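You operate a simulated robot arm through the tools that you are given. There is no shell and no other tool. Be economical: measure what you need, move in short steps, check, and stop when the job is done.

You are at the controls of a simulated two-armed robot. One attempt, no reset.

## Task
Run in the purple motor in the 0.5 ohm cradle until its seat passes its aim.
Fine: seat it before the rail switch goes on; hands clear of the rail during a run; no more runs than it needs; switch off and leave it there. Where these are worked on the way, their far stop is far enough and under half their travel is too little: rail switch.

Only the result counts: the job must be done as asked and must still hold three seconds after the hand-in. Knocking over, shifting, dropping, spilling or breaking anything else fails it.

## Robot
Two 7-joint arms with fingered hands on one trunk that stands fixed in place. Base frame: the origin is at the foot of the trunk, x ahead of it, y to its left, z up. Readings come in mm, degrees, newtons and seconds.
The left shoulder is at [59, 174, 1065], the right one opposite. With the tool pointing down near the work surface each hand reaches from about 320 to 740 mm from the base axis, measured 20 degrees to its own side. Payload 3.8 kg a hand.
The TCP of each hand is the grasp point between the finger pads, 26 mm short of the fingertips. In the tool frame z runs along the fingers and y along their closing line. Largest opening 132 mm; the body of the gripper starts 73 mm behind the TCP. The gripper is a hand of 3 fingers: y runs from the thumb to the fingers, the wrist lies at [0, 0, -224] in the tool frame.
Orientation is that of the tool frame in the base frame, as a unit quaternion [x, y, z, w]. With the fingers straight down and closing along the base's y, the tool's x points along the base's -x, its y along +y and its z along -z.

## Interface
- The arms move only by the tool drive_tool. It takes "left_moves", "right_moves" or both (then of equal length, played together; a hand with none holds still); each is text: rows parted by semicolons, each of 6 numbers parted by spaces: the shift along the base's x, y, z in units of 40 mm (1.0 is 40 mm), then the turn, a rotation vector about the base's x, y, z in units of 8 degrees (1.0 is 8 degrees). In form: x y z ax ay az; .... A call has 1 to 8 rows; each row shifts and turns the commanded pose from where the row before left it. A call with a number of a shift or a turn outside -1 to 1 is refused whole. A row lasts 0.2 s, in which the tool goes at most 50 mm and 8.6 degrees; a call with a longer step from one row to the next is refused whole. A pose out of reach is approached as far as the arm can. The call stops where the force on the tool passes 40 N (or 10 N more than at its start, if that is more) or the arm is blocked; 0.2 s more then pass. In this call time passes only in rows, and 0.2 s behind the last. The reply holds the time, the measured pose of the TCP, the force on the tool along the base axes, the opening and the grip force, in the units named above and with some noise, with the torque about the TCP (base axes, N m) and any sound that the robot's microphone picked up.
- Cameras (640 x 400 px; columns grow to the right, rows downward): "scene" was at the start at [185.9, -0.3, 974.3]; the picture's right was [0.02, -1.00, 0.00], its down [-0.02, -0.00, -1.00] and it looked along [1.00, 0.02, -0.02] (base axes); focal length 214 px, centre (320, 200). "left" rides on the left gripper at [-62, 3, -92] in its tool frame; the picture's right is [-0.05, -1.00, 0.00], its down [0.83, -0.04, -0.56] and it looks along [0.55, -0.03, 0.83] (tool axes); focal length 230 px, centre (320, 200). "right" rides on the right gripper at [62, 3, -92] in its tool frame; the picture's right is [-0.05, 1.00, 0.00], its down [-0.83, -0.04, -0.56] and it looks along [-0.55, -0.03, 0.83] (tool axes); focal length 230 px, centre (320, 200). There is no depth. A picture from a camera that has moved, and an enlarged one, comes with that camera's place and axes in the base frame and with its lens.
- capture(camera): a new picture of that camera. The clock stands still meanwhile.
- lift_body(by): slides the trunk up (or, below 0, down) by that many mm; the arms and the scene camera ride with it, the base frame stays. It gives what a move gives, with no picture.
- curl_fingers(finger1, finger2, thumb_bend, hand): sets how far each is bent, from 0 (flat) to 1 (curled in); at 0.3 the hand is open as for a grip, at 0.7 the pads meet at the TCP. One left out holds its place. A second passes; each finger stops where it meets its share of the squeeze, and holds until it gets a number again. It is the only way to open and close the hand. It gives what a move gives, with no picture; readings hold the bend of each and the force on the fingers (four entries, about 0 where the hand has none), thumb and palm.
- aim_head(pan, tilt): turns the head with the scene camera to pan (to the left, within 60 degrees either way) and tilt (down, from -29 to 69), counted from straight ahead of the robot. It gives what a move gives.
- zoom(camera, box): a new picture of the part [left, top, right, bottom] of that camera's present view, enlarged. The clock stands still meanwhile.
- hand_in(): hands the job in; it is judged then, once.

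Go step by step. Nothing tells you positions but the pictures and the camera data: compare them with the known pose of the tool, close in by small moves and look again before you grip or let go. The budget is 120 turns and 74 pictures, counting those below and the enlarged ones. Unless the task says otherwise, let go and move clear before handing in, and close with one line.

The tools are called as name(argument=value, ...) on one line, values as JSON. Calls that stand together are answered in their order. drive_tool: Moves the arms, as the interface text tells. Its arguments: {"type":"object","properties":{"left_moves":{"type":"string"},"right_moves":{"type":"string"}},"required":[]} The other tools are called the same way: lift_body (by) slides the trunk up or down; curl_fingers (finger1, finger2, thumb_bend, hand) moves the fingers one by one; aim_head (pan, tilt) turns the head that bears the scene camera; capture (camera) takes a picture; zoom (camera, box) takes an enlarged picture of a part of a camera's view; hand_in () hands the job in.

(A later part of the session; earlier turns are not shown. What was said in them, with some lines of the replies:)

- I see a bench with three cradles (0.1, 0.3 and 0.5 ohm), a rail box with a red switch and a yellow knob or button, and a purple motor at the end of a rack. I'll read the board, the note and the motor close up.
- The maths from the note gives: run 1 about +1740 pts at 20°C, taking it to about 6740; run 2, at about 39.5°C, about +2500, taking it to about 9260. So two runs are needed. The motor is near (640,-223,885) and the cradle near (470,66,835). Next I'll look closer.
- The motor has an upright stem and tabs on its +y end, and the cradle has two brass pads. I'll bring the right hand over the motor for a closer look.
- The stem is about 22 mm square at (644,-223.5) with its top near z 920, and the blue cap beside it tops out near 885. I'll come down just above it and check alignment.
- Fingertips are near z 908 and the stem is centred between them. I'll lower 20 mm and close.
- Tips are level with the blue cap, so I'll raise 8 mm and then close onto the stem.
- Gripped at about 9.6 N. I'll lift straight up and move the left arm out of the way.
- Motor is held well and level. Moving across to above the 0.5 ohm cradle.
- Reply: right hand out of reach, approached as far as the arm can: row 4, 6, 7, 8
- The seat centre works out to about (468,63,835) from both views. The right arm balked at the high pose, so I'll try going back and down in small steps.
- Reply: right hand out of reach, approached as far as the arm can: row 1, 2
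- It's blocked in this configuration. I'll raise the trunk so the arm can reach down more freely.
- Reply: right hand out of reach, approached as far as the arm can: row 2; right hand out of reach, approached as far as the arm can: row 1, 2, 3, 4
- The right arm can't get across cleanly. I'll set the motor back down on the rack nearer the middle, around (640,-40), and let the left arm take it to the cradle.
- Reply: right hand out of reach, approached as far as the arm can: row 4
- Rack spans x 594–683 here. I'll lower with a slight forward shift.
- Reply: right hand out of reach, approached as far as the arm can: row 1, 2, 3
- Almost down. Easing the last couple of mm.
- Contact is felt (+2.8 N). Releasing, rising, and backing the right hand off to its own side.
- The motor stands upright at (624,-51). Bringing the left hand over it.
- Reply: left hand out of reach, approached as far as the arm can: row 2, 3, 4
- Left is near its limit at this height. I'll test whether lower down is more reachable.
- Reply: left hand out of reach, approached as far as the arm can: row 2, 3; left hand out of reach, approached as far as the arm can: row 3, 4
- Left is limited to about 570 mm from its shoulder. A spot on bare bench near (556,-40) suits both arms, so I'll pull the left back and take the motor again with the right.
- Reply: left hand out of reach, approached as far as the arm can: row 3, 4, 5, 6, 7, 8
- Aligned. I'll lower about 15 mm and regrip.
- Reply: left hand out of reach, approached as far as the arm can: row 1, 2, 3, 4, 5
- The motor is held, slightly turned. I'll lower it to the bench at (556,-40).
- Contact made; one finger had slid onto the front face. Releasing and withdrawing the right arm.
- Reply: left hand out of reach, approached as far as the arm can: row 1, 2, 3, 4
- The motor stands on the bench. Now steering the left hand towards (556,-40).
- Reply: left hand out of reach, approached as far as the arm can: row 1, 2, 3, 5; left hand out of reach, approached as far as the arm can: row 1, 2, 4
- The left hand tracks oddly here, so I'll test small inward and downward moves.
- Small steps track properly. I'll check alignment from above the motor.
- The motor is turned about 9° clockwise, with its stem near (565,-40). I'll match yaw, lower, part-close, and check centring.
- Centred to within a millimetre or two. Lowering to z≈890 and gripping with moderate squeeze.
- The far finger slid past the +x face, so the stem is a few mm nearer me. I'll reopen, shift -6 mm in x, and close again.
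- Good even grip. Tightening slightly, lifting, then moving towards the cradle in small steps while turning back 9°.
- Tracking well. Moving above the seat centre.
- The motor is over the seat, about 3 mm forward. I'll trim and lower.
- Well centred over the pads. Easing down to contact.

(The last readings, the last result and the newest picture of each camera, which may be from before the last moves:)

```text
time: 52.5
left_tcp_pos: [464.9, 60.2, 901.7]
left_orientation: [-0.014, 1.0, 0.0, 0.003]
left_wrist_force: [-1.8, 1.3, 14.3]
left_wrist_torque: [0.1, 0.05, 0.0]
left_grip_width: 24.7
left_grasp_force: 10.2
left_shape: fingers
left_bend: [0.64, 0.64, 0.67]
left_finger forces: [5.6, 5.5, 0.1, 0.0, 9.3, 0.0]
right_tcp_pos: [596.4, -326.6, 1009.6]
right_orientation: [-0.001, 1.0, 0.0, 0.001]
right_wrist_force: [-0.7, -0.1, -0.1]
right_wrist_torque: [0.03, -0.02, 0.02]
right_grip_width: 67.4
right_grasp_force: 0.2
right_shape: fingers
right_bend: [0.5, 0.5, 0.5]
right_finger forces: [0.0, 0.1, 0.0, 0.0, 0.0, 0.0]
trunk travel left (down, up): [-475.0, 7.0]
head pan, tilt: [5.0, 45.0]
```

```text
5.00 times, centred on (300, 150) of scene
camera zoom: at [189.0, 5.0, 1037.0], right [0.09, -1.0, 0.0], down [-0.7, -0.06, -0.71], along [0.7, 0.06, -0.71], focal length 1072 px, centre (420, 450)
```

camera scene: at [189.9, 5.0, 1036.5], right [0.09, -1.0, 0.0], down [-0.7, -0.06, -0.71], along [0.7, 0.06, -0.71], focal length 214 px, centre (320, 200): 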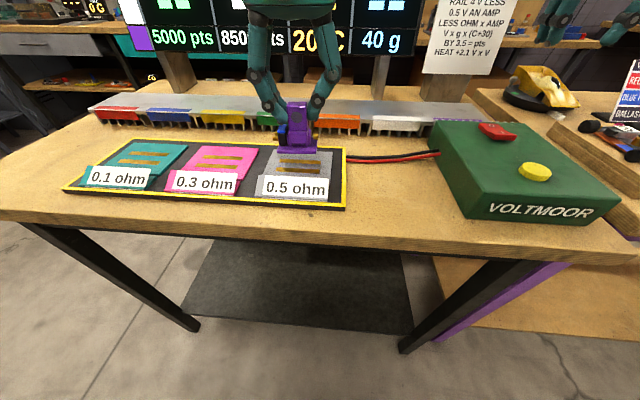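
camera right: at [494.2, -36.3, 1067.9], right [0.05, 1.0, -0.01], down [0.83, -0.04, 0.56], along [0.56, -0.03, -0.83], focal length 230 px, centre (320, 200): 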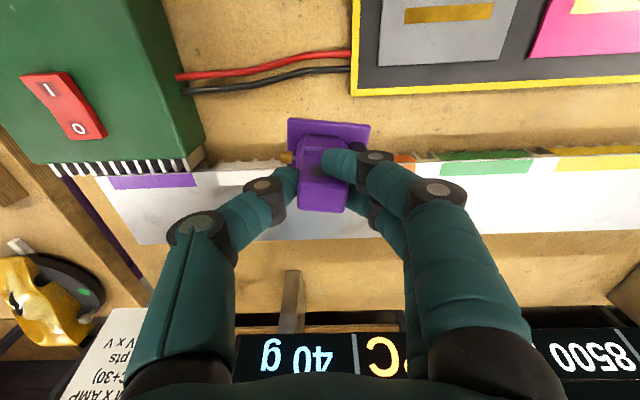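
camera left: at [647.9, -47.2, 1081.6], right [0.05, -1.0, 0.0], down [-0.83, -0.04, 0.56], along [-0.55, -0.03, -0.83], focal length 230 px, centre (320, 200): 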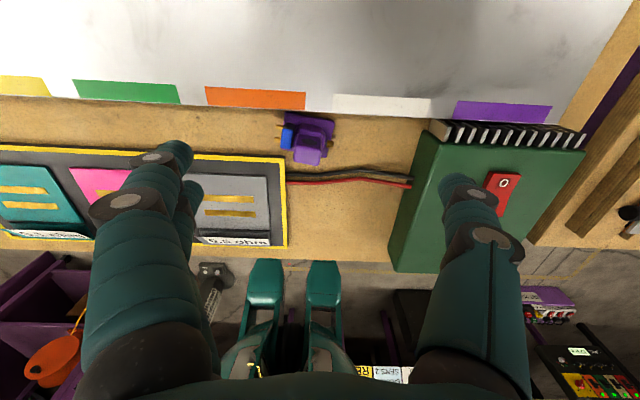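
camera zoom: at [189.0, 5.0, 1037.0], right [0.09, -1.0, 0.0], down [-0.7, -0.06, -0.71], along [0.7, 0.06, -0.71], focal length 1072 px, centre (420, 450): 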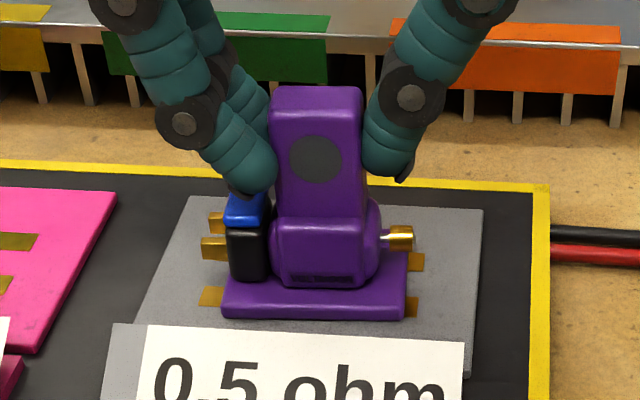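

Firm contact and centred. Releasing, then raising the left hand well clear.

drive_tool(left_moves="0 0 0.05 0 0 0")

curl_fingers(hand="left", finger1=0.45, finger2=0.45, thumb_bend=0.45)

drive_tool(left_moves="0 0 0.5 0 0 0;0 0 0.6 0 0 0;0 0 0.6 0 0 0;0 0.4 0.6 0 0 0;0 0.7 0.5 0 0 0;0 0.8 0.4 0 0 0;0 0.8 0.4 0 0 0;0 0.8 0.4 0 0 0")

drive_tool(left_moves="0 0.9 0 0 0 0;0 0.9 0 0 0 0;0 0.9 0 0 0 0;0 0.9 0 0 0 0")

zoom(camera="scene", box=[240, 90, 360, 220])

zoom(camera="scene", box=[430, 100, 630, 230])

```text
time: 52.9
left_tcp_pos: [464.6, 59.3, 902.5]
left_orientation: [-0.014, 1.0, -0.001, 0.002]
left_wrist_force: [0.9, -0.4, 12.2]
left_wrist_torque: [0.04, -0.02, 0.0]
left_grip_width: 24.6
left_grasp_force: 9.4
left_shape: fingers
left_bend: [0.64, 0.65, 0.67]
left_finger forces: [5.4, 4.2, 0.0, 0.1, 9.4, 0.0]
right_tcp_pos: [598.2, -326.0, 1008.4]
right_orientation: [-0.001, 1.0, 0.0, 0.0]
right_wrist_force: [-1.0, -0.3, -0.6]
right_wrist_torque: [0.0, -0.01, -0.02]
right_grip_width: 67.3
right_grasp_force: 0.1
right_shape: fingers
right_bend: [0.5, 0.5, 0.5]
right_finger forces: [0.0, 0.0, 0.0, 0.0, 0.0, 0.0]
trunk travel left (down, up): [-475.0, 7.0]
head pan, tilt: [5.0, 45.0]
```

```text
time: 53.9
left_tcp_pos: [464.5, 60.9, 901.1]
left_orientation: [-0.015, 1.0, 0.001, 0.0]
left_wrist_force: [0.7, 0.3, -0.3]
left_wrist_torque: [0.02, -0.02, 0.0]
left_grip_width: 83.9
left_grasp_force: 0.0
left_shape: fingers
left_bend: [0.45, 0.45, 0.45]
left_finger forces: [0.1, 0.0, 0.1, 0.1, 0.1, 0.1]
right_tcp_pos: [597.6, -326.2, 1007.7]
right_orientation: [-0.001, 1.0, 0.0, 0.0]
right_wrist_force: [-0.6, 0.4, 0.3]
right_wrist_torque: [0.04, 0.01, -0.01]
right_grip_width: 67.3
right_grasp_force: 0.0
right_shape: fingers
right_bend: [0.5, 0.5, 0.5]
right_finger forces: [0.0, 0.0, 0.0, 0.0, 0.0, 0.0]
trunk travel left (down, up): [-475.0, 7.0]
head pan, tilt: [5.0, 45.0]
```

```text
time: 55.7
left_tcp_pos: [463.6, 202.5, 1063.6]
left_orientation: [-0.014, 1.0, 0.0, 0.0]
left_wrist_force: [-0.7, -0.2, -0.2]
left_wrist_torque: [0.0, -0.02, 0.0]
left_grip_width: 84.3
left_grasp_force: 0.0
left_shape: fingers
left_bend: [0.45, 0.45, 0.45]
left_finger forces: [0.1, 0.1, 0.0, 0.0, 0.1, 0.0]
right_tcp_pos: [597.3, -325.7, 1009.7]
right_orientation: [0.0, 1.0, 0.0, 0.0]
right_wrist_force: [0.4, -0.3, 1.0]
right_wrist_torque: [-0.02, 0.02, 0.01]
right_grip_width: 67.4
right_grasp_force: 0.1
right_shape: fingers
right_bend: [0.5, 0.5, 0.5]
right_finger forces: [0.0, 0.0, 0.0, 0.0, 0.0, 0.0]
trunk travel left (down, up): [-475.0, 7.0]
head pan, tilt: [5.0, 45.0]
```

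```text
time: 56.7
left_tcp_pos: [462.5, 345.6, 1061.8]
left_orientation: [-0.012, 1.0, 0.0, 0.0]
left_wrist_force: [-0.6, 0.8, -0.5]
left_wrist_torque: [0.0, -0.01, 0.01]
left_grip_width: 83.9
left_grasp_force: 0.0
left_shape: fingers
left_bend: [0.45, 0.45, 0.45]
left_finger forces: [0.0, 0.1, 0.1, 0.0, 0.0, 0.1]
right_tcp_pos: [597.6, -326.2, 1008.6]
right_orientation: [-0.002, 1.0, 0.0, 0.0]
right_wrist_force: [-0.1, -0.3, -0.5]
right_wrist_torque: [-0.03, -0.01, 0.0]
right_grip_width: 67.3
right_grasp_force: 0.0
right_shape: fingers
right_bend: [0.5, 0.5, 0.5]
right_finger forces: [0.0, 0.0, 0.0, 0.1, 0.0, 0.1]
trunk travel left (down, up): [-475.0, 7.0]
head pan, tilt: [5.0, 45.0]
```

```text
3.08 times, centred on (300, 155) of scene
camera zoom: at [189.5, 5.4, 1036.5], right [0.09, -1.0, 0.0], down [-0.7, -0.06, -0.71], along [0.7, 0.06, -0.71], focal length 660 px, centre (382, 338)
```

zoom: 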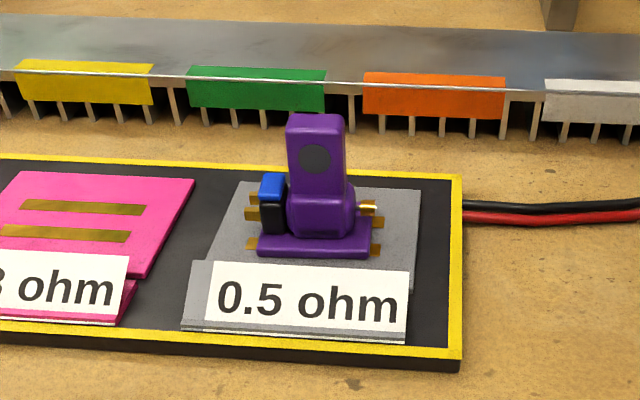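

```text
3.08 times, centred on (530, 165) of scene
camera zoom: at [189.5, 5.4, 1036.5], right [0.09, -1.0, 0.0], down [-0.7, -0.06, -0.71], along [0.7, 0.06, -0.71], focal length 660 px, centre (-326, 308)
```

zoom: 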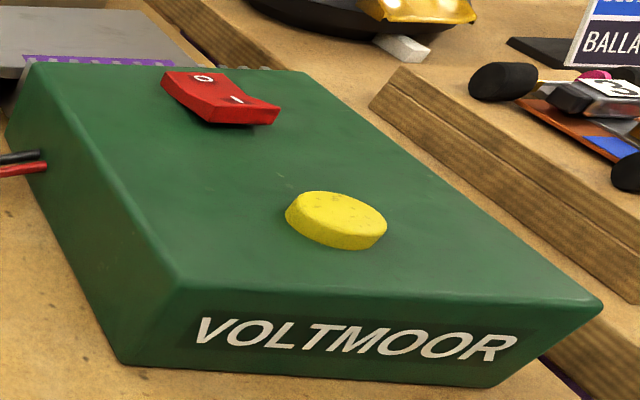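

The motor is seated squarely. The switch is off, with its "I" end nearest me raised. I'll bring the right hand over the box with only the thumb extended as a poker and check.

drive_tool(right_moves="-0.5 0.35 0.2 0 0 0;-0.5 0.35 0 0 0 0;-0.5 0.35 0 0 0 0;-0.5 0.35 0 0 0 0;-0.5 0.35 0 0 0 0;-0.5 0.35 0 0 0 0")

curl_fingers(hand="right", finger1=1.0, finger2=1.0, thumb_bend=0.55)

capture(camera="right")

aim_head(pan=-40, tilt=30)

capture(camera="scene")

```text
time: 58.1
left_tcp_pos: [462.3, 344.8, 1063.1]
left_orientation: [-0.014, 1.0, -0.001, 0.001]
left_wrist_force: [0.0, 0.6, -0.9]
left_wrist_torque: [-0.02, 0.0, 0.01]
left_grip_width: 84.2
left_grasp_force: 0.1
left_shape: fingers
left_bend: [0.45, 0.45, 0.45]
left_finger forces: [0.0, 0.0, 0.0, 0.1, 0.0, 0.0]
right_tcp_pos: [476.3, -242.0, 1018.6]
right_orientation: [0.0, 1.0, 0.001, 0.0]
right_wrist_force: [-0.4, 0.6, -0.1]
right_wrist_torque: [0.0, 0.01, -0.02]
right_grip_width: 67.3
right_grasp_force: 0.0
right_shape: fingers
right_bend: [0.5, 0.5, 0.5]
right_finger forces: [0.1, 0.1, 0.0, 0.1, 0.0, 0.0]
trunk travel left (down, up): [-475.0, 7.0]
head pan, tilt: [5.0, 45.0]
```

```text
time: 59.1
left_tcp_pos: [462.4, 344.5, 1061.6]
left_orientation: [-0.015, 1.0, -0.001, -0.001]
left_wrist_force: [0.3, 0.2, 0.2]
left_wrist_torque: [0.02, 0.03, 0.01]
left_grip_width: 84.3
left_grasp_force: 0.1
left_shape: fingers
left_bend: [0.45, 0.45, 0.45]
left_finger forces: [0.1, 0.1, 0.1, 0.1, 0.1, 0.1]
right_tcp_pos: [476.9, -243.3, 1017.4]
right_orientation: [-0.001, 1.0, 0.0, 0.0]
right_wrist_force: [1.3, -0.9, -0.1]
right_wrist_torque: [-0.02, -0.01, 0.01]
right_grip_width: 41.7
right_grasp_force: 0.0
right_shape: fingers
right_bend: [1.0, 1.0, 0.55]
right_finger forces: [0.1, 0.1, 0.1, 0.1, 0.1, 0.0]
trunk travel left (down, up): [-475.0, 7.0]
head pan, tilt: [5.0, 45.0]
```

```text
22 pictures are left
camera right: at [417.0, -240.4, 1109.3], right [0.05, 1.0, 0.0], down [0.83, -0.04, 0.56], along [0.55, -0.03, -0.83], focal length 230 px, centre (320, 200)
```

right: 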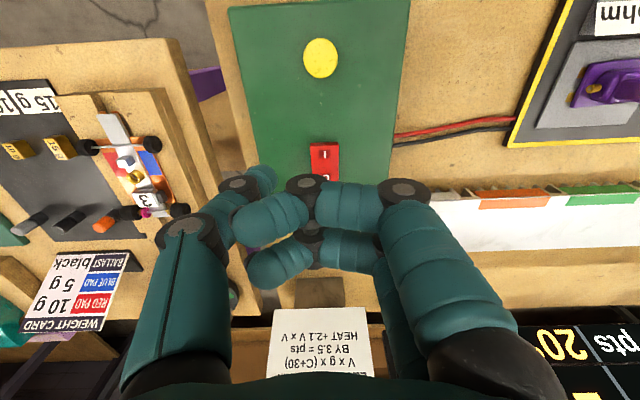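

```text
time: 60.2
left_tcp_pos: [464.5, 345.5, 1062.1]
left_orientation: [-0.014, 1.0, 0.0, 0.0]
left_wrist_force: [-0.4, 0.6, 0.5]
left_wrist_torque: [0.01, -0.04, 0.04]
left_grip_width: 84.1
left_grasp_force: 0.0
left_shape: fingers
left_bend: [0.45, 0.45, 0.45]
left_finger forces: [0.1, 0.1, 0.0, 0.1, 0.0, 0.0]
right_tcp_pos: [477.3, -243.4, 1017.8]
right_orientation: [0.0, 1.0, 0.001, 0.0]
right_wrist_force: [0.6, 0.1, -1.4]
right_wrist_torque: [-0.02, 0.0, -0.05]
right_grip_width: 41.8
right_grasp_force: 0.0
right_shape: fingers
right_bend: [1.0, 1.0, 0.55]
right_finger forces: [0.0, 0.0, 0.0, 0.1, 0.1, 0.0]
trunk travel left (down, up): [-475.0, 7.0]
head pan, tilt: [-40.0, 30.0]
```

```text
21 pictures are left
camera scene: at [178.2, -60.2, 1059.0], right [-0.64, -0.77, 0.0], down [-0.38, 0.32, -0.87], along [0.66, -0.56, -0.5], focal length 214 px, centre (320, 200)
```

scene: 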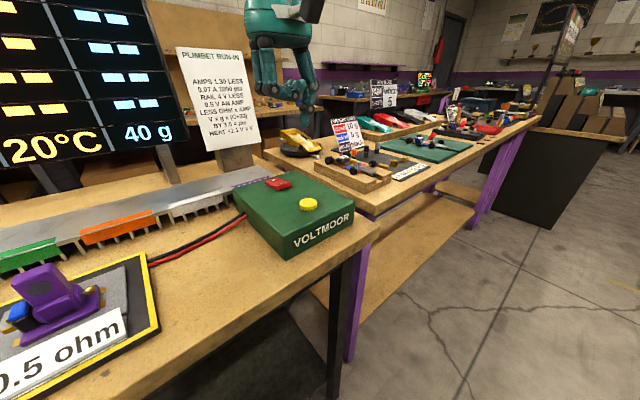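

Yellow button is near (423,-241,878), and the switch spans x≈499–549 at y≈-242. I'll bring the thumb tip above its near "I" end.

drive_tool(right_moves="0.25 0.2 -0.5 0 0 0;0.25 0.2 -0.5 0 0 0;0.25 0.2 -0.5 0 0 0;0 0 -0.5 0 0 0")

zoom(camera="scene", box=[210, 70, 370, 250])

zoom(camera="right", box=[180, 60, 420, 260])

```text
time: 61.2
left_tcp_pos: [463.7, 344.7, 1062.2]
left_orientation: [-0.014, 1.0, -0.001, 0.0]
left_wrist_force: [-0.4, 0.2, 0.4]
left_wrist_torque: [-0.04, -0.01, 0.02]
left_grip_width: 84.4
left_grasp_force: 0.0
left_shape: fingers
left_bend: [0.45, 0.45, 0.45]
left_finger forces: [0.1, 0.0, 0.0, 0.0, 0.1, 0.0]
right_tcp_pos: [507.8, -220.2, 937.5]
right_orientation: [-0.001, 1.0, 0.0, 0.0]
right_wrist_force: [-0.1, -0.7, 0.3]
right_wrist_torque: [0.02, 0.01, -0.03]
right_grip_width: 41.8
right_grasp_force: 0.0
right_shape: fingers
right_bend: [1.0, 1.0, 0.55]
right_finger forces: [0.0, 0.1, 0.0, 0.0, 0.0, 0.0]
trunk travel left (down, up): [-475.0, 7.0]
head pan, tilt: [-40.0, 30.0]
```

```text
2.22 times, centred on (290, 160) of scene
camera zoom: at [178.1, -60.3, 1059.0], right [-0.64, -0.77, 0.0], down [-0.38, 0.32, -0.87], along [0.66, -0.56, -0.5], focal length 477 px, centre (387, 289)
```

zoom: 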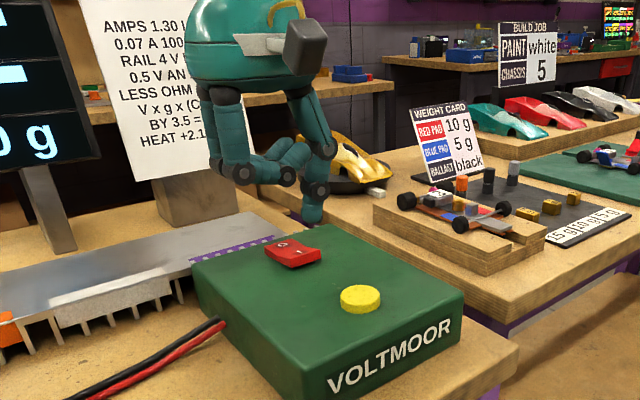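

```text
2.00 times, centred on (300, 160) of right
camera zoom: at [448.4, -217.5, 1029.4], right [0.05, 1.0, 0.0], down [0.83, -0.04, 0.56], along [0.55, -0.03, -0.83], focal length 460 px, centre (360, 280)
```

zoom: 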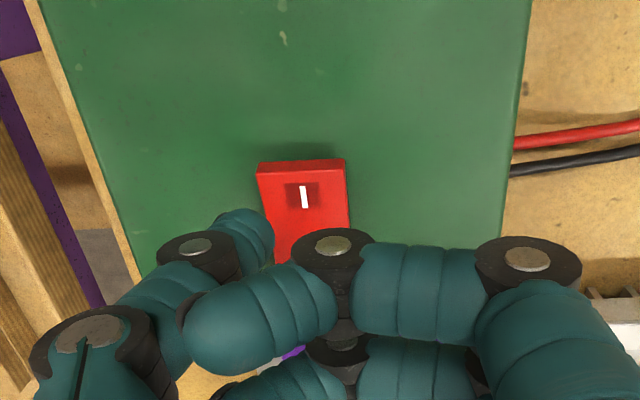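

Thumb tip is at about (505,-254,912). I'll shift +14 mm in y and descend onto the I end.

drive_tool(right_moves="0.04 0.35 0 0 0 0;0 0 -0.3 0 0 0;0 0 -0.3 0 0 0;0 0 -0.1 0 0 0")

zoom(camera="scene", box=[240, 120, 360, 240])

```text
time: 62.2
left_tcp_pos: [463.7, 345.4, 1062.0]
left_orientation: [-0.013, 1.0, 0.0, 0.001]
left_wrist_force: [0.0, 0.0, 1.1]
left_wrist_torque: [-0.01, 0.02, 0.01]
left_grip_width: 84.2
left_grasp_force: 0.0
left_shape: fingers
left_bend: [0.45, 0.45, 0.45]
left_finger forces: [0.1, 0.0, 0.1, 0.1, 0.0, 0.0]
right_tcp_pos: [508.9, -206.4, 912.8]
right_orientation: [-0.001, 1.0, 0.0, 0.001]
right_wrist_force: [-1.2, 0.0, 4.6]
right_wrist_torque: [-0.17, 0.01, -0.01]
right_grip_width: 41.8
right_grasp_force: 1.8
right_shape: fingers
right_bend: [1.0, 1.0, 0.55]
right_finger forces: [0.0, 0.0, 0.1, 0.0, 4.3, 0.0]
trunk travel left (down, up): [-475.0, 7.0]
head pan, tilt: [-40.0, 30.0]
```

```text
3.33 times, centred on (300, 180) of scene
camera zoom: at [177.7, -60.2, 1059.3], right [-0.64, -0.77, 0.0], down [-0.38, 0.32, -0.87], along [0.66, -0.56, -0.5], focal length 715 px, centre (387, 267)
```

zoom: 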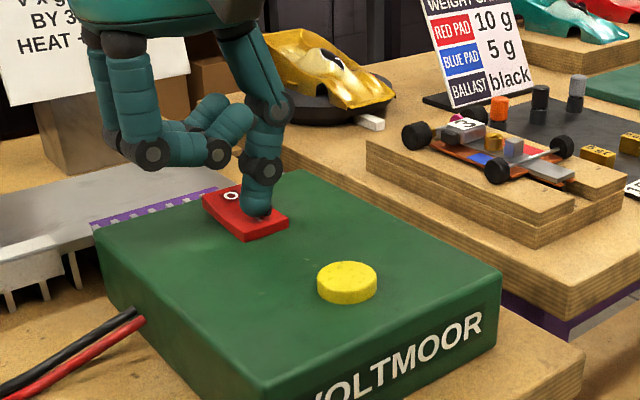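

Touching the I end. Pressing further in small steps.

drive_tool(right_moves="0 0 -0.08 0 0 0;0 0 -0.08 0 0 0")

zoom(camera="scene", box=[240, 120, 360, 240])

```text
time: 62.8
left_tcp_pos: [460.4, 346.7, 1064.8]
left_orientation: [-0.014, 1.0, -0.002, 0.003]
left_wrist_force: [0.9, -0.6, 0.6]
left_wrist_torque: [0.02, 0.01, -0.01]
left_grip_width: 84.1
left_grasp_force: 0.1
left_shape: fingers
left_bend: [0.45, 0.45, 0.45]
left_finger forces: [0.1, 0.1, 0.1, 0.0, 0.0, 0.1]
right_tcp_pos: [508.9, -205.9, 910.8]
right_orientation: [-0.002, 1.0, -0.002, 0.005]
right_wrist_force: [-7.2, -0.9, 32.8]
right_wrist_torque: [-1.27, 0.01, -0.24]
right_grip_width: 41.2
right_grasp_force: 16.0
right_shape: fingers
right_bend: [1.0, 1.0, 0.57]
right_finger forces: [0.1, 0.0, 0.1, 0.1, 32.8, 0.0]
trunk travel left (down, up): [-475.0, 7.0]
head pan, tilt: [-40.0, 30.0]
```

```text
3.33 times, centred on (300, 180) of scene
camera zoom: at [175.6, -59.4, 1060.4], right [-0.64, -0.77, 0.0], down [-0.38, 0.32, -0.87], along [0.66, -0.56, -0.5], focal length 715 px, centre (387, 267)
```

zoom: 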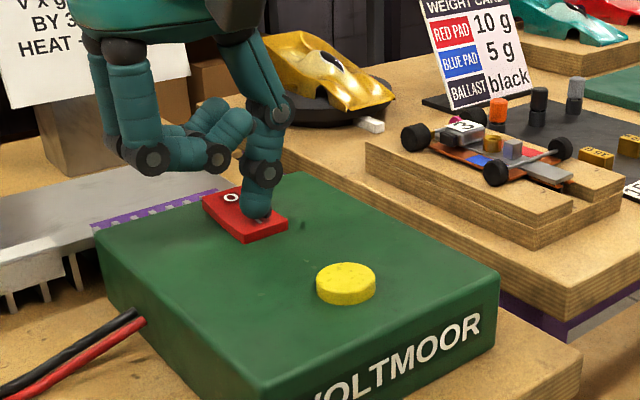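

That hit a hard stop (33 N). Lifting to see whether the rocker flipped.

drive_tool(right_moves="0 0 0.3 0 0 0;0 0 0.7 0 0 0;-0.3 -0.1 0.4 0 0 0")

zoom(camera="scene", box=[240, 120, 360, 240])

```text
time: 63.6
left_tcp_pos: [464.9, 346.7, 1061.8]
left_orientation: [-0.014, 1.0, 0.001, 0.0]
left_wrist_force: [-0.2, 0.7, 0.5]
left_wrist_torque: [-0.01, -0.01, -0.02]
left_grip_width: 84.5
left_grasp_force: 0.0
left_shape: fingers
left_bend: [0.45, 0.45, 0.45]
left_finger forces: [0.0, 0.1, 0.0, 0.2, 0.1, 0.0]
right_tcp_pos: [497.6, -209.2, 959.3]
right_orientation: [-0.001, 1.0, 0.002, -0.001]
right_wrist_force: [0.1, 0.5, -0.9]
right_wrist_torque: [0.0, -0.03, 0.01]
right_grip_width: 42.0
right_grasp_force: 0.2
right_shape: fingers
right_bend: [1.0, 1.0, 0.55]
right_finger forces: [0.1, 0.1, 0.1, 0.0, 0.0, 0.1]
trunk travel left (down, up): [-475.0, 7.0]
head pan, tilt: [-40.0, 30.0]
```

```text
3.33 times, centred on (300, 180) of scene
camera zoom: at [178.1, -60.3, 1058.9], right [-0.64, -0.77, 0.0], down [-0.38, 0.32, -0.87], along [0.66, -0.56, -0.5], focal length 715 px, centre (387, 267)
```

zoom: 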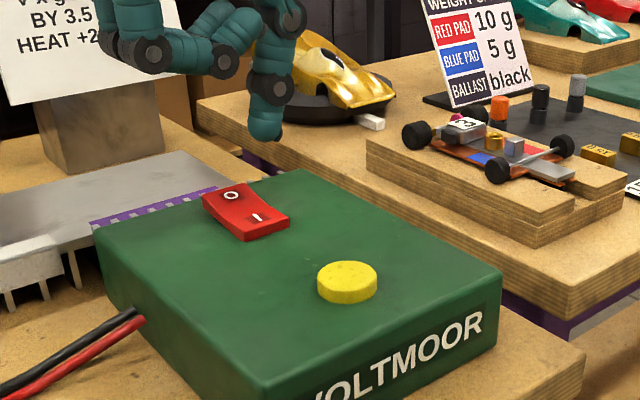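

The switch is on. Moving over the yellow run button.

drive_tool(right_moves="-0.5 0.02 0 0 0 0;-0.5 0.02 0 0 0 0;-0.5 0.02 -0.3 0 0 0;-0.35 0 -0.4 0 0 0")

zoom(camera="scene", box=[240, 120, 360, 240])

zoom(camera="right", box=[180, 60, 420, 260])

```text
time: 64.6
left_tcp_pos: [463.4, 344.4, 1062.2]
left_orientation: [-0.014, 1.0, -0.001, 0.0]
left_wrist_force: [1.1, 0.1, -0.4]
left_wrist_torque: [-0.02, 0.04, 0.02]
left_grip_width: 84.1
left_grasp_force: 0.1
left_shape: fingers
left_bend: [0.45, 0.45, 0.45]
left_finger forces: [0.0, 0.0, 0.0, 0.0, 0.0, 0.0]
right_tcp_pos: [421.8, -204.9, 931.1]
right_orientation: [-0.001, 1.0, 0.0, 0.0]
right_wrist_force: [0.6, -0.4, 0.3]
right_wrist_torque: [-0.04, 0.02, 0.04]
right_grip_width: 41.6
right_grasp_force: 0.0
right_shape: fingers
right_bend: [1.0, 1.0, 0.55]
right_finger forces: [0.1, 0.0, 0.1, 0.0, 0.0, 0.1]
trunk travel left (down, up): [-475.0, 7.0]
head pan, tilt: [-40.0, 30.0]
```

```text
3.33 times, centred on (300, 180) of scene
camera zoom: at [178.1, -60.3, 1059.0], right [-0.64, -0.77, 0.0], down [-0.38, 0.32, -0.87], along [0.66, -0.56, -0.5], focal length 715 px, centre (387, 267)
```

zoom: 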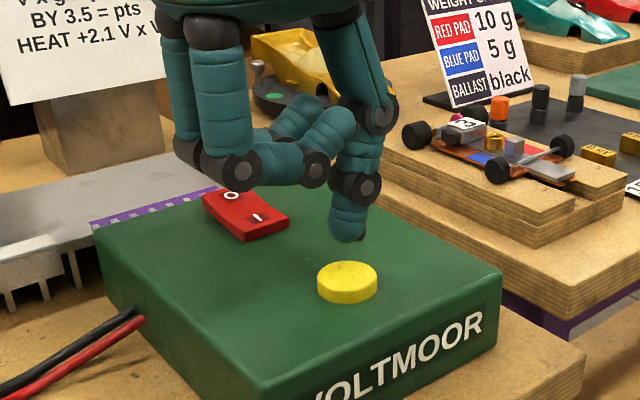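

```text
2.00 times, centred on (300, 160) of right
camera zoom: at [362.0, -202.9, 1022.5], right [0.05, 1.0, 0.0], down [0.83, -0.04, 0.56], along [0.55, -0.03, -0.83], focal length 460 px, centre (360, 280)
```

zoom: 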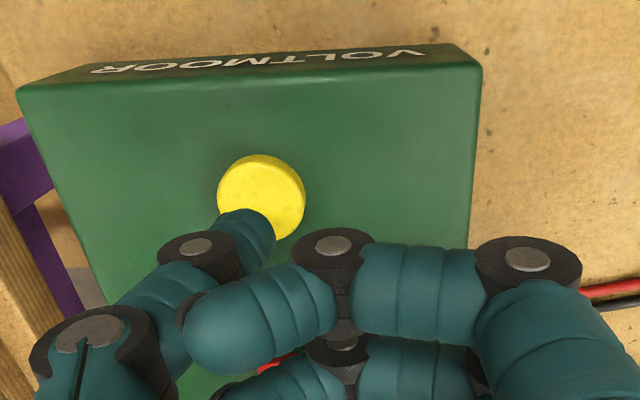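

Thumb is right over the button. Descending to light contact.

drive_tool(right_moves="0.05 0 -0.3 0 0 0;0 0 -0.2 0 0 0;0 0 -0.1 0 0 0")

```text
time: 65.4
left_tcp_pos: [462.3, 344.5, 1062.0]
left_orientation: [-0.013, 1.0, -0.001, 0.001]
left_wrist_force: [-0.1, -1.0, -1.1]
left_wrist_torque: [-0.02, -0.02, 0.02]
left_grip_width: 84.1
left_grasp_force: 0.0
left_shape: fingers
left_bend: [0.45, 0.45, 0.45]
left_finger forces: [0.0, 0.1, 0.0, 0.0, 0.0, 0.0]
right_tcp_pos: [424.2, -206.9, 907.2]
right_orientation: [-0.001, 1.0, 0.0, 0.0]
right_wrist_force: [-1.0, -0.5, 3.2]
right_wrist_torque: [-0.14, 0.02, -0.06]
right_grip_width: 41.8
right_grasp_force: 1.1
right_shape: fingers
right_bend: [1.0, 1.0, 0.55]
right_finger forces: [0.0, 0.1, 0.0, 0.0, 2.4, 0.0]
trunk travel left (down, up): [-475.0, 7.0]
head pan, tilt: [-40.0, 30.0]
heard: click
```

A click was heard at light contact. Retreating straight up and looking at the board.

drive_tool(right_moves="0 0 0.8 0 0 0;0 0 1 0 0 0;0 -0.3 0.9 0 0 0")

aim_head(pan=0, tilt=15)

capture(camera="scene")

```text
time: 66.2
left_tcp_pos: [463.9, 344.8, 1062.0]
left_orientation: [-0.014, 1.0, 0.0, 0.0]
left_wrist_force: [-0.1, 0.0, 0.4]
left_wrist_torque: [-0.02, -0.01, 0.0]
left_grip_width: 84.4
left_grasp_force: 0.0
left_shape: fingers
left_bend: [0.45, 0.45, 0.45]
left_finger forces: [0.0, 0.0, 0.0, 0.1, 0.1, 0.0]
right_tcp_pos: [427.3, -220.0, 1015.1]
right_orientation: [-0.001, 1.0, 0.0, 0.001]
right_wrist_force: [0.0, -0.3, -0.4]
right_wrist_torque: [0.0, 0.02, 0.02]
right_grip_width: 41.7
right_grasp_force: 0.0
right_shape: fingers
right_bend: [1.0, 1.0, 0.55]
right_finger forces: [0.0, 0.0, 0.1, 0.1, 0.1, 0.0]
trunk travel left (down, up): [-475.0, 7.0]
head pan, tilt: [-40.0, 30.0]
```

```text
time: 67.3
left_tcp_pos: [463.7, 344.1, 1061.3]
left_orientation: [-0.014, 1.0, 0.0, 0.0]
left_wrist_force: [-0.1, 0.2, 0.1]
left_wrist_torque: [0.02, 0.0, -0.02]
left_grip_width: 84.0
left_grasp_force: 0.0
left_shape: fingers
left_bend: [0.45, 0.45, 0.45]
left_finger forces: [0.0, 0.1, 0.0, 0.0, 0.0, 0.0]
right_tcp_pos: [425.6, -220.8, 1015.3]
right_orientation: [0.0, 1.0, 0.0, 0.0]
right_wrist_force: [0.4, -0.3, 0.5]
right_wrist_torque: [-0.01, 0.01, -0.04]
right_grip_width: 41.6
right_grasp_force: 0.0
right_shape: fingers
right_bend: [1.0, 1.0, 0.55]
right_finger forces: [0.0, 0.1, 0.0, 0.1, 0.0, 0.1]
trunk travel left (down, up): [-475.0, 7.0]
head pan, tilt: [0.0, 15.0]
```

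```text
13 pictures are left
camera scene: at [202.2, -2.2, 1083.2], right [0.0, -1.0, 0.0], down [-0.26, 0.0, -0.97], along [0.97, 0.0, -0.26], focal length 214 px, centre (320, 200)
```

scene: 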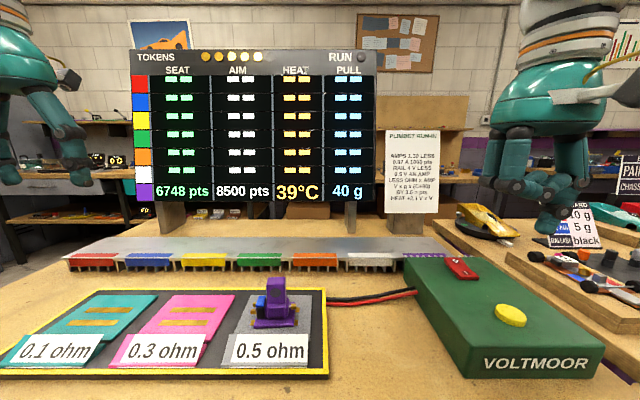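

Run 1 counted: 6748 pts at 39 °C, as predicted. One more run is needed, so I'll press the button once more and retreat in the same way.

drive_tool(right_moves="0 0.33 -0.9 0 0 0;0 0 -0.9 0 0 0;0 0 -0.5 0 0 0;0 0 -0.3 0 0 0")

```text
time: 68.3
left_tcp_pos: [464.6, 344.5, 1061.8]
left_orientation: [-0.013, 1.0, 0.0, 0.0]
left_wrist_force: [0.1, -0.6, 0.2]
left_wrist_torque: [-0.01, 0.0, 0.0]
left_grip_width: 83.9
left_grasp_force: 0.0
left_shape: fingers
left_bend: [0.45, 0.45, 0.45]
left_finger forces: [0.0, 0.0, 0.0, 0.0, 0.0, 0.1]
right_tcp_pos: [426.1, -204.3, 910.1]
right_orientation: [-0.001, 1.0, 0.0, 0.0]
right_wrist_force: [-0.5, -0.5, 1.5]
right_wrist_torque: [0.01, -0.02, 0.01]
right_grip_width: 41.7
right_grasp_force: 0.3
right_shape: fingers
right_bend: [1.0, 1.0, 0.55]
right_finger forces: [0.0, 0.0, 0.0, 0.0, 0.8, 0.0]
trunk travel left (down, up): [-475.0, 7.0]
head pan, tilt: [0.0, 15.0]
```

drive_tool(right_moves="0 0 -0.08 0 0 0")

```text
time: 68.7
left_tcp_pos: [463.4, 343.7, 1062.5]
left_orientation: [-0.014, 1.0, -0.001, 0.0]
left_wrist_force: [0.2, -0.8, 0.4]
left_wrist_torque: [-0.02, 0.0, 0.0]
left_grip_width: 84.4
left_grasp_force: 0.0
left_shape: fingers
left_bend: [0.45, 0.45, 0.45]
left_finger forces: [0.0, 0.0, 0.1, 0.0, 0.0, 0.0]
right_tcp_pos: [426.0, -206.5, 906.8]
right_orientation: [-0.001, 1.0, 0.001, 0.001]
right_wrist_force: [-0.8, -0.1, 2.2]
right_wrist_torque: [-0.06, 0.02, 0.0]
right_grip_width: 41.7
right_grasp_force: 0.9
right_shape: fingers
right_bend: [1.0, 1.0, 0.55]
right_finger forces: [0.1, 0.0, 0.0, 0.0, 2.5, 0.1]
trunk travel left (down, up): [-475.0, 7.0]
head pan, tilt: [0.0, 15.0]
heard: click
```

Click heard. Retreating and reading the board.

drive_tool(right_moves="0 0 0.8 0 0 0;0 0 1 0 0 0;0 0 0.5 0 0 0;0 0 0 0 0 0;0 0 0 0 0 0;0 0 0 0 0 0")

zoom(camera="scene", box=[120, 40, 390, 210])

```text
time: 70.1
left_tcp_pos: [463.7, 346.0, 1062.7]
left_orientation: [-0.013, 1.0, -0.001, 0.0]
left_wrist_force: [1.4, 0.2, -0.1]
left_wrist_torque: [0.01, -0.02, -0.01]
left_grip_width: 84.2
left_grasp_force: 0.2
left_shape: fingers
left_bend: [0.45, 0.45, 0.45]
left_finger forces: [0.0, 0.0, 0.0, 0.0, 0.0, 0.0]
right_tcp_pos: [424.7, -204.7, 1001.9]
right_orientation: [-0.001, 1.0, 0.0, 0.0]
right_wrist_force: [0.3, 0.2, 0.4]
right_wrist_torque: [-0.02, 0.0, -0.02]
right_grip_width: 41.7
right_grasp_force: 0.0
right_shape: fingers
right_bend: [1.0, 1.0, 0.55]
right_finger forces: [0.1, 0.0, 0.1, 0.0, 0.0, 0.0]
trunk travel left (down, up): [-475.0, 7.0]
head pan, tilt: [0.0, 15.0]
```

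```text
2.35 times, centred on (255, 125) of scene
camera zoom: at [202.2, -2.1, 1083.2], right [0.0, -1.0, 0.0], down [-0.26, 0.0, -0.97], along [0.97, 0.0, -0.26], focal length 505 px, centre (473, 376)
```

zoom: 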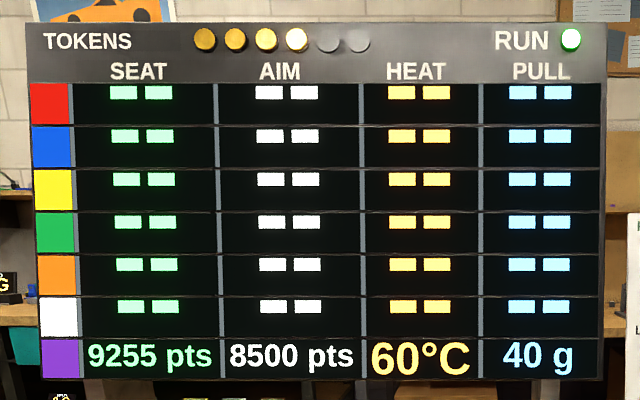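

The seat is at 9255, past 8500, but the RUN lamp is still lit. I'll wait for it to go out before touching the switch.

drive_tool(right_moves="0 0 0 0 0 0;0 0 0 0 0 0;0 0 0 0 0 0;0 0 0 0 0 0;0 0 0 0 0 0;0 0 0 0 0 0;0 0 0 0 0 0;0 0 0 0 0 0")

capture(camera="scene")

```text
time: 71.9
left_tcp_pos: [463.9, 345.5, 1061.7]
left_orientation: [-0.014, 1.0, -0.001, 0.0]
left_wrist_force: [0.4, -0.2, -0.6]
left_wrist_torque: [0.02, -0.02, -0.01]
left_grip_width: 84.0
left_grasp_force: 0.0
left_shape: fingers
left_bend: [0.45, 0.45, 0.45]
left_finger forces: [0.0, 0.0, 0.1, 0.1, 0.0, 0.0]
right_tcp_pos: [425.1, -205.0, 1001.3]
right_orientation: [-0.002, 1.0, 0.0, 0.001]
right_wrist_force: [0.3, -0.3, 0.4]
right_wrist_torque: [-0.02, 0.01, -0.01]
right_grip_width: 41.8
right_grasp_force: 0.0
right_shape: fingers
right_bend: [1.0, 1.0, 0.55]
right_finger forces: [0.1, 0.0, 0.0, 0.0, 0.0, 0.0]
trunk travel left (down, up): [-475.0, 7.0]
head pan, tilt: [0.0, 15.0]
```

```text
11 pictures are left
camera scene: at [202.2, -2.1, 1083.2], right [0.0, -1.0, 0.0], down [-0.26, 0.0, -0.97], along [0.97, 0.0, -0.26], focal length 214 px, centre (320, 200)
```

scene: 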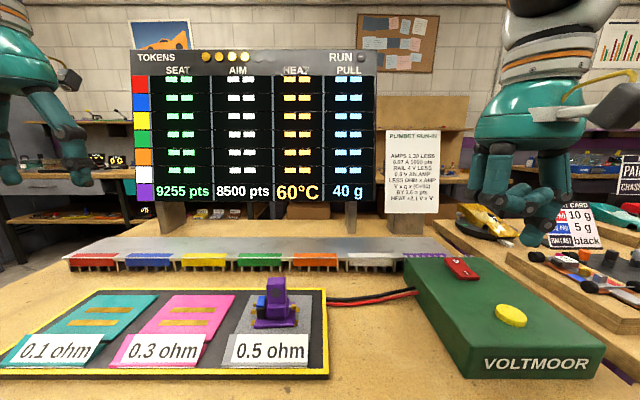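

The run has ended and the lamp is off. Moving over the "0" end (x≈539) to switch the rail off.

drive_tool(right_moves="0.6 0 0 0 0 0;0.6 0 0 0 0 0;0.6 0 0 0 0 0;0.6 0 -0.4 0 0 0;0.5 0 -0.6 0 0 0;0 0 -0.6 0 0 0")

aim_head(pan=-40, tilt=30)

zoom(camera="scene", box=[220, 110, 340, 230])

```text
time: 73.3
left_tcp_pos: [464.0, 345.0, 1062.5]
left_orientation: [-0.014, 1.0, 0.0, -0.001]
left_wrist_force: [-0.2, 0.2, 0.3]
left_wrist_torque: [-0.01, -0.01, -0.01]
left_grip_width: 84.1
left_grasp_force: 0.1
left_shape: fingers
left_bend: [0.45, 0.45, 0.45]
left_finger forces: [0.1, 0.0, 0.0, 0.0, 0.1, 0.0]
right_tcp_pos: [539.0, -206.7, 933.2]
right_orientation: [-0.001, 1.0, 0.0, 0.0]
right_wrist_force: [0.0, -0.2, -0.2]
right_wrist_torque: [0.03, 0.02, 0.02]
right_grip_width: 41.6
right_grasp_force: 0.0
right_shape: fingers
right_bend: [1.0, 1.0, 0.55]
right_finger forces: [0.0, 0.1, 0.1, 0.0, 0.0, 0.1]
trunk travel left (down, up): [-475.0, 7.0]
head pan, tilt: [0.0, 15.0]
```

```text
time: 74.4
left_tcp_pos: [464.1, 345.7, 1061.8]
left_orientation: [-0.014, 1.0, 0.0, 0.0]
left_wrist_force: [0.1, -0.5, 0.1]
left_wrist_torque: [-0.01, 0.0, 0.0]
left_grip_width: 84.3
left_grasp_force: 0.1
left_shape: fingers
left_bend: [0.45, 0.45, 0.45]
left_finger forces: [0.0, 0.0, 0.0, 0.0, 0.1, 0.0]
right_tcp_pos: [538.5, -206.4, 934.8]
right_orientation: [-0.001, 1.0, 0.0, 0.0]
right_wrist_force: [0.2, 0.1, -0.5]
right_wrist_torque: [-0.03, -0.01, 0.03]
right_grip_width: 41.9
right_grasp_force: 0.0
right_shape: fingers
right_bend: [1.0, 1.0, 0.55]
right_finger forces: [0.1, 0.1, 0.0, 0.0, 0.1, 0.1]
trunk travel left (down, up): [-475.0, 7.0]
head pan, tilt: [-40.0, 30.0]
```

```text
3.33 times, centred on (280, 170) of scene
camera zoom: at [178.2, -60.2, 1059.1], right [-0.64, -0.77, 0.0], down [-0.38, 0.32, -0.87], along [0.66, -0.56, -0.5], focal length 715 px, centre (453, 300)
```

zoom: 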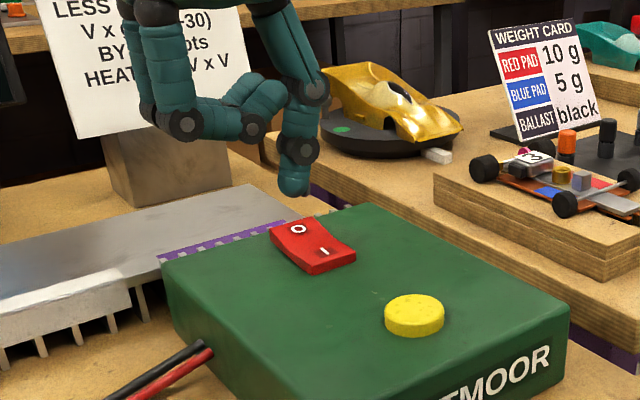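

Thumb is above the "0" mark. Descending and pressing.

drive_tool(right_moves="0 0 -0.3 0 0 0;0 0 -0.25 0 0 0")

drive_tool(right_moves="0 0 -0.08 0 0 0;0 0 -0.06 0 0 0")

```text
time: 75.0
left_tcp_pos: [464.0, 344.3, 1063.5]
left_orientation: [-0.014, 1.0, 0.001, 0.001]
left_wrist_force: [0.4, 0.2, -0.2]
left_wrist_torque: [0.02, -0.03, -0.01]
left_grip_width: 84.3
left_grasp_force: 0.0
left_shape: fingers
left_bend: [0.45, 0.45, 0.45]
left_finger forces: [0.0, 0.0, 0.0, 0.0, 0.0, 0.1]
right_tcp_pos: [539.7, -206.0, 914.9]
right_orientation: [-0.001, 1.0, 0.0, 0.001]
right_wrist_force: [-0.6, 0.0, 0.6]
right_wrist_torque: [-0.05, 0.01, 0.03]
right_grip_width: 41.7
right_grasp_force: 0.1
right_shape: fingers
right_bend: [1.0, 1.0, 0.55]
right_finger forces: [0.0, 0.1, 0.1, 0.0, 0.6, 0.0]
trunk travel left (down, up): [-475.0, 7.0]
head pan, tilt: [-40.0, 30.0]
```

```text
time: 75.6
left_tcp_pos: [462.8, 344.8, 1062.8]
left_orientation: [-0.014, 1.0, 0.0, 0.001]
left_wrist_force: [-0.1, -0.4, -0.3]
left_wrist_torque: [-0.01, -0.01, -0.02]
left_grip_width: 84.3
left_grasp_force: 0.0
left_shape: fingers
left_bend: [0.45, 0.45, 0.45]
left_finger forces: [0.0, 0.1, 0.1, 0.0, 0.0, 0.1]
right_tcp_pos: [538.7, -207.4, 910.6]
right_orientation: [-0.001, 1.0, -0.001, 0.002]
right_wrist_force: [0.6, -0.1, 11.3]
right_wrist_torque: [-0.44, 0.12, -0.02]
right_grip_width: 41.4
right_grasp_force: 5.7
right_shape: fingers
right_bend: [1.0, 1.0, 0.55]
right_finger forces: [0.1, 0.0, 0.1, 0.0, 10.9, 0.0]
trunk travel left (down, up): [-475.0, 7.0]
head pan, tilt: [-40.0, 30.0]
```

drive_tool(right_moves="0 0 -0.06 0 0 0")

drive_tool(right_moves="0 0 0.3 0 0 0;0 0 0.8 0 0 0;0 -0.3 0.8 0 0 0")

zoom(camera="scene", box=[220, 110, 340, 230])

```text
time: 76.0
left_tcp_pos: [461.5, 345.0, 1064.6]
left_orientation: [-0.014, 1.0, 0.0, 0.002]
left_wrist_force: [0.0, -0.7, 0.2]
left_wrist_torque: [0.01, -0.02, -0.01]
left_grip_width: 84.3
left_grasp_force: 0.1
left_shape: fingers
left_bend: [0.45, 0.45, 0.45]
left_finger forces: [0.1, 0.0, 0.0, 0.0, 0.0, 0.0]
right_tcp_pos: [540.1, -206.6, 911.6]
right_orientation: [-0.001, 1.0, -0.003, 0.004]
right_wrist_force: [0.5, 0.0, 22.7]
right_wrist_torque: [-0.89, 0.16, -0.01]
right_grip_width: 41.1
right_grasp_force: 11.7
right_shape: fingers
right_bend: [1.0, 1.0, 0.56]
right_finger forces: [0.0, 0.0, 0.0, 0.0, 22.9, 0.0]
trunk travel left (down, up): [-475.0, 7.0]
head pan, tilt: [-40.0, 30.0]
```

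```text
time: 76.8
left_tcp_pos: [463.1, 345.3, 1063.1]
left_orientation: [-0.014, 1.0, 0.0, 0.0]
left_wrist_force: [-0.7, -0.2, 0.4]
left_wrist_torque: [-0.01, 0.01, 0.03]
left_grip_width: 84.2
left_grasp_force: 0.0
left_shape: fingers
left_bend: [0.45, 0.45, 0.45]
left_finger forces: [0.0, 0.1, 0.0, 0.1, 0.0, 0.0]
right_tcp_pos: [541.3, -218.4, 981.2]
right_orientation: [-0.001, 1.0, 0.001, -0.001]
right_wrist_force: [-0.7, -0.2, 0.1]
right_wrist_torque: [0.03, 0.0, -0.04]
right_grip_width: 41.7
right_grasp_force: 0.1
right_shape: fingers
right_bend: [1.0, 1.0, 0.55]
right_finger forces: [0.0, 0.2, 0.0, 0.1, 0.0, 0.1]
trunk travel left (down, up): [-475.0, 7.0]
head pan, tilt: [-40.0, 30.0]
```

```text
3.33 times, centred on (280, 170) of scene
camera zoom: at [178.2, -60.5, 1058.9], right [-0.64, -0.77, 0.0], down [-0.38, 0.32, -0.87], along [0.66, -0.56, -0.5], focal length 715 px, centre (453, 300)
```

zoom: 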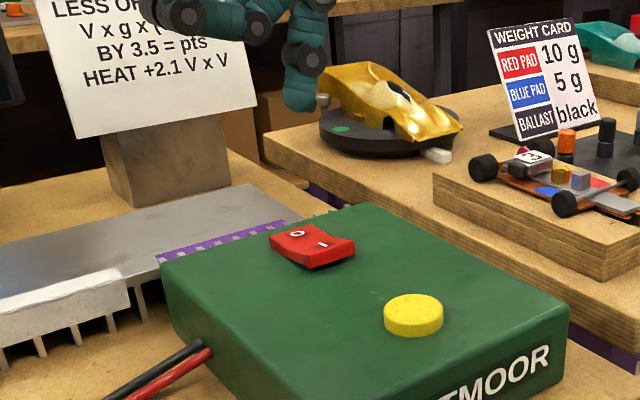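

The rocker has flipped back to "0". I'll take a final look at the board and motor.

drive_tool(right_moves="0 -0.6 0.5 0 0 0;0 -0.6 0.3 0 0 0")

zoom(camera="scene", box=[255, 160, 305, 200])

aim_head(pan=0, tilt=15)

capture(camera="scene")

```text
time: 77.4
left_tcp_pos: [464.0, 345.3, 1063.8]
left_orientation: [-0.013, 1.0, 0.0, 0.0]
left_wrist_force: [0.7, 0.4, -0.3]
left_wrist_torque: [-0.02, 0.02, 0.03]
left_grip_width: 84.4
left_grasp_force: 0.0
left_shape: fingers
left_bend: [0.45, 0.45, 0.45]
left_finger forces: [0.0, 0.0, 0.1, 0.0, 0.1, 0.0]
right_tcp_pos: [540.5, -265.7, 1014.9]
right_orientation: [-0.001, 1.0, 0.001, 0.001]
right_wrist_force: [0.0, -0.7, 0.1]
right_wrist_torque: [-0.02, -0.05, 0.01]
right_grip_width: 41.8
right_grasp_force: 0.0
right_shape: fingers
right_bend: [1.0, 1.0, 0.55]
right_finger forces: [0.1, 0.0, 0.0, 0.0, 0.0, 0.0]
trunk travel left (down, up): [-475.0, 7.0]
head pan, tilt: [-40.0, 30.0]
```

```text
10.00 times, centred on (280, 180) of scene
camera zoom: at [178.2, -60.4, 1059.0], right [-0.64, -0.77, 0.0], down [-0.38, 0.32, -0.87], along [0.66, -0.56, -0.5], focal length 2145 px, centre (720, 400)
```

zoom: 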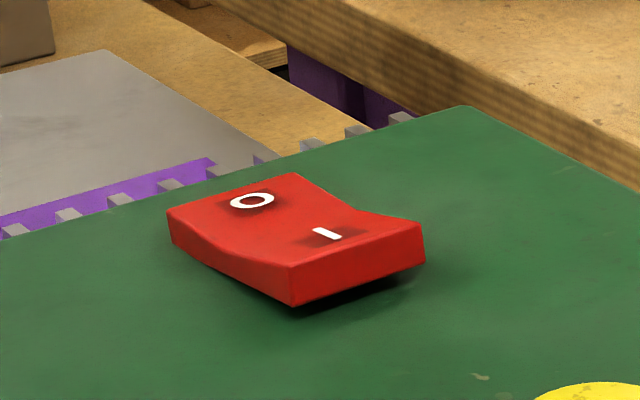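

```text
time: 78.4
left_tcp_pos: [464.3, 345.0, 1062.3]
left_orientation: [-0.015, 1.0, 0.0, 0.001]
left_wrist_force: [0.2, -0.4, 0.1]
left_wrist_torque: [0.02, -0.01, 0.01]
left_grip_width: 84.1
left_grasp_force: 0.2
left_shape: fingers
left_bend: [0.45, 0.45, 0.45]
left_finger forces: [0.1, 0.0, 0.0, 0.0, 0.0, 0.0]
right_tcp_pos: [540.8, -265.1, 1015.9]
right_orientation: [-0.001, 1.0, 0.001, -0.002]
right_wrist_force: [-0.6, 0.4, -0.1]
right_wrist_torque: [-0.01, 0.0, 0.01]
right_grip_width: 41.7
right_grasp_force: 0.1
right_shape: fingers
right_bend: [1.0, 1.0, 0.55]
right_finger forces: [0.0, 0.1, 0.0, 0.0, 0.0, 0.1]
trunk travel left (down, up): [-475.0, 7.0]
head pan, tilt: [0.0, 15.0]
```

```text
7 pictures are left
camera scene: at [202.2, -2.1, 1083.2], right [0.0, -1.0, 0.0], down [-0.26, 0.0, -0.97], along [0.97, 0.0, -0.26], focal length 214 px, centre (320, 200)
```

scene: 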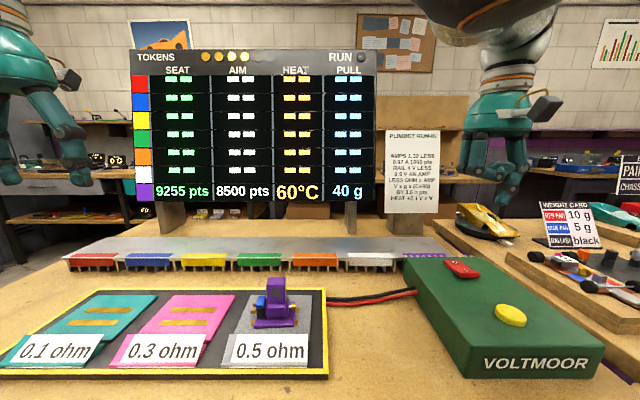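

The switch is off, the motor sits in the 0.5 ohm cradle at 9255 against an aim of 8500, and both hands are clear. Handing in.

hand_in()

```text
The job is handed in.
```

The purple motor was run in twice in the 0.5 ohm cradle and its seat now reads 9255 pts, past its aim of 8500; the rail switch is off and the motor is still in the cradle.
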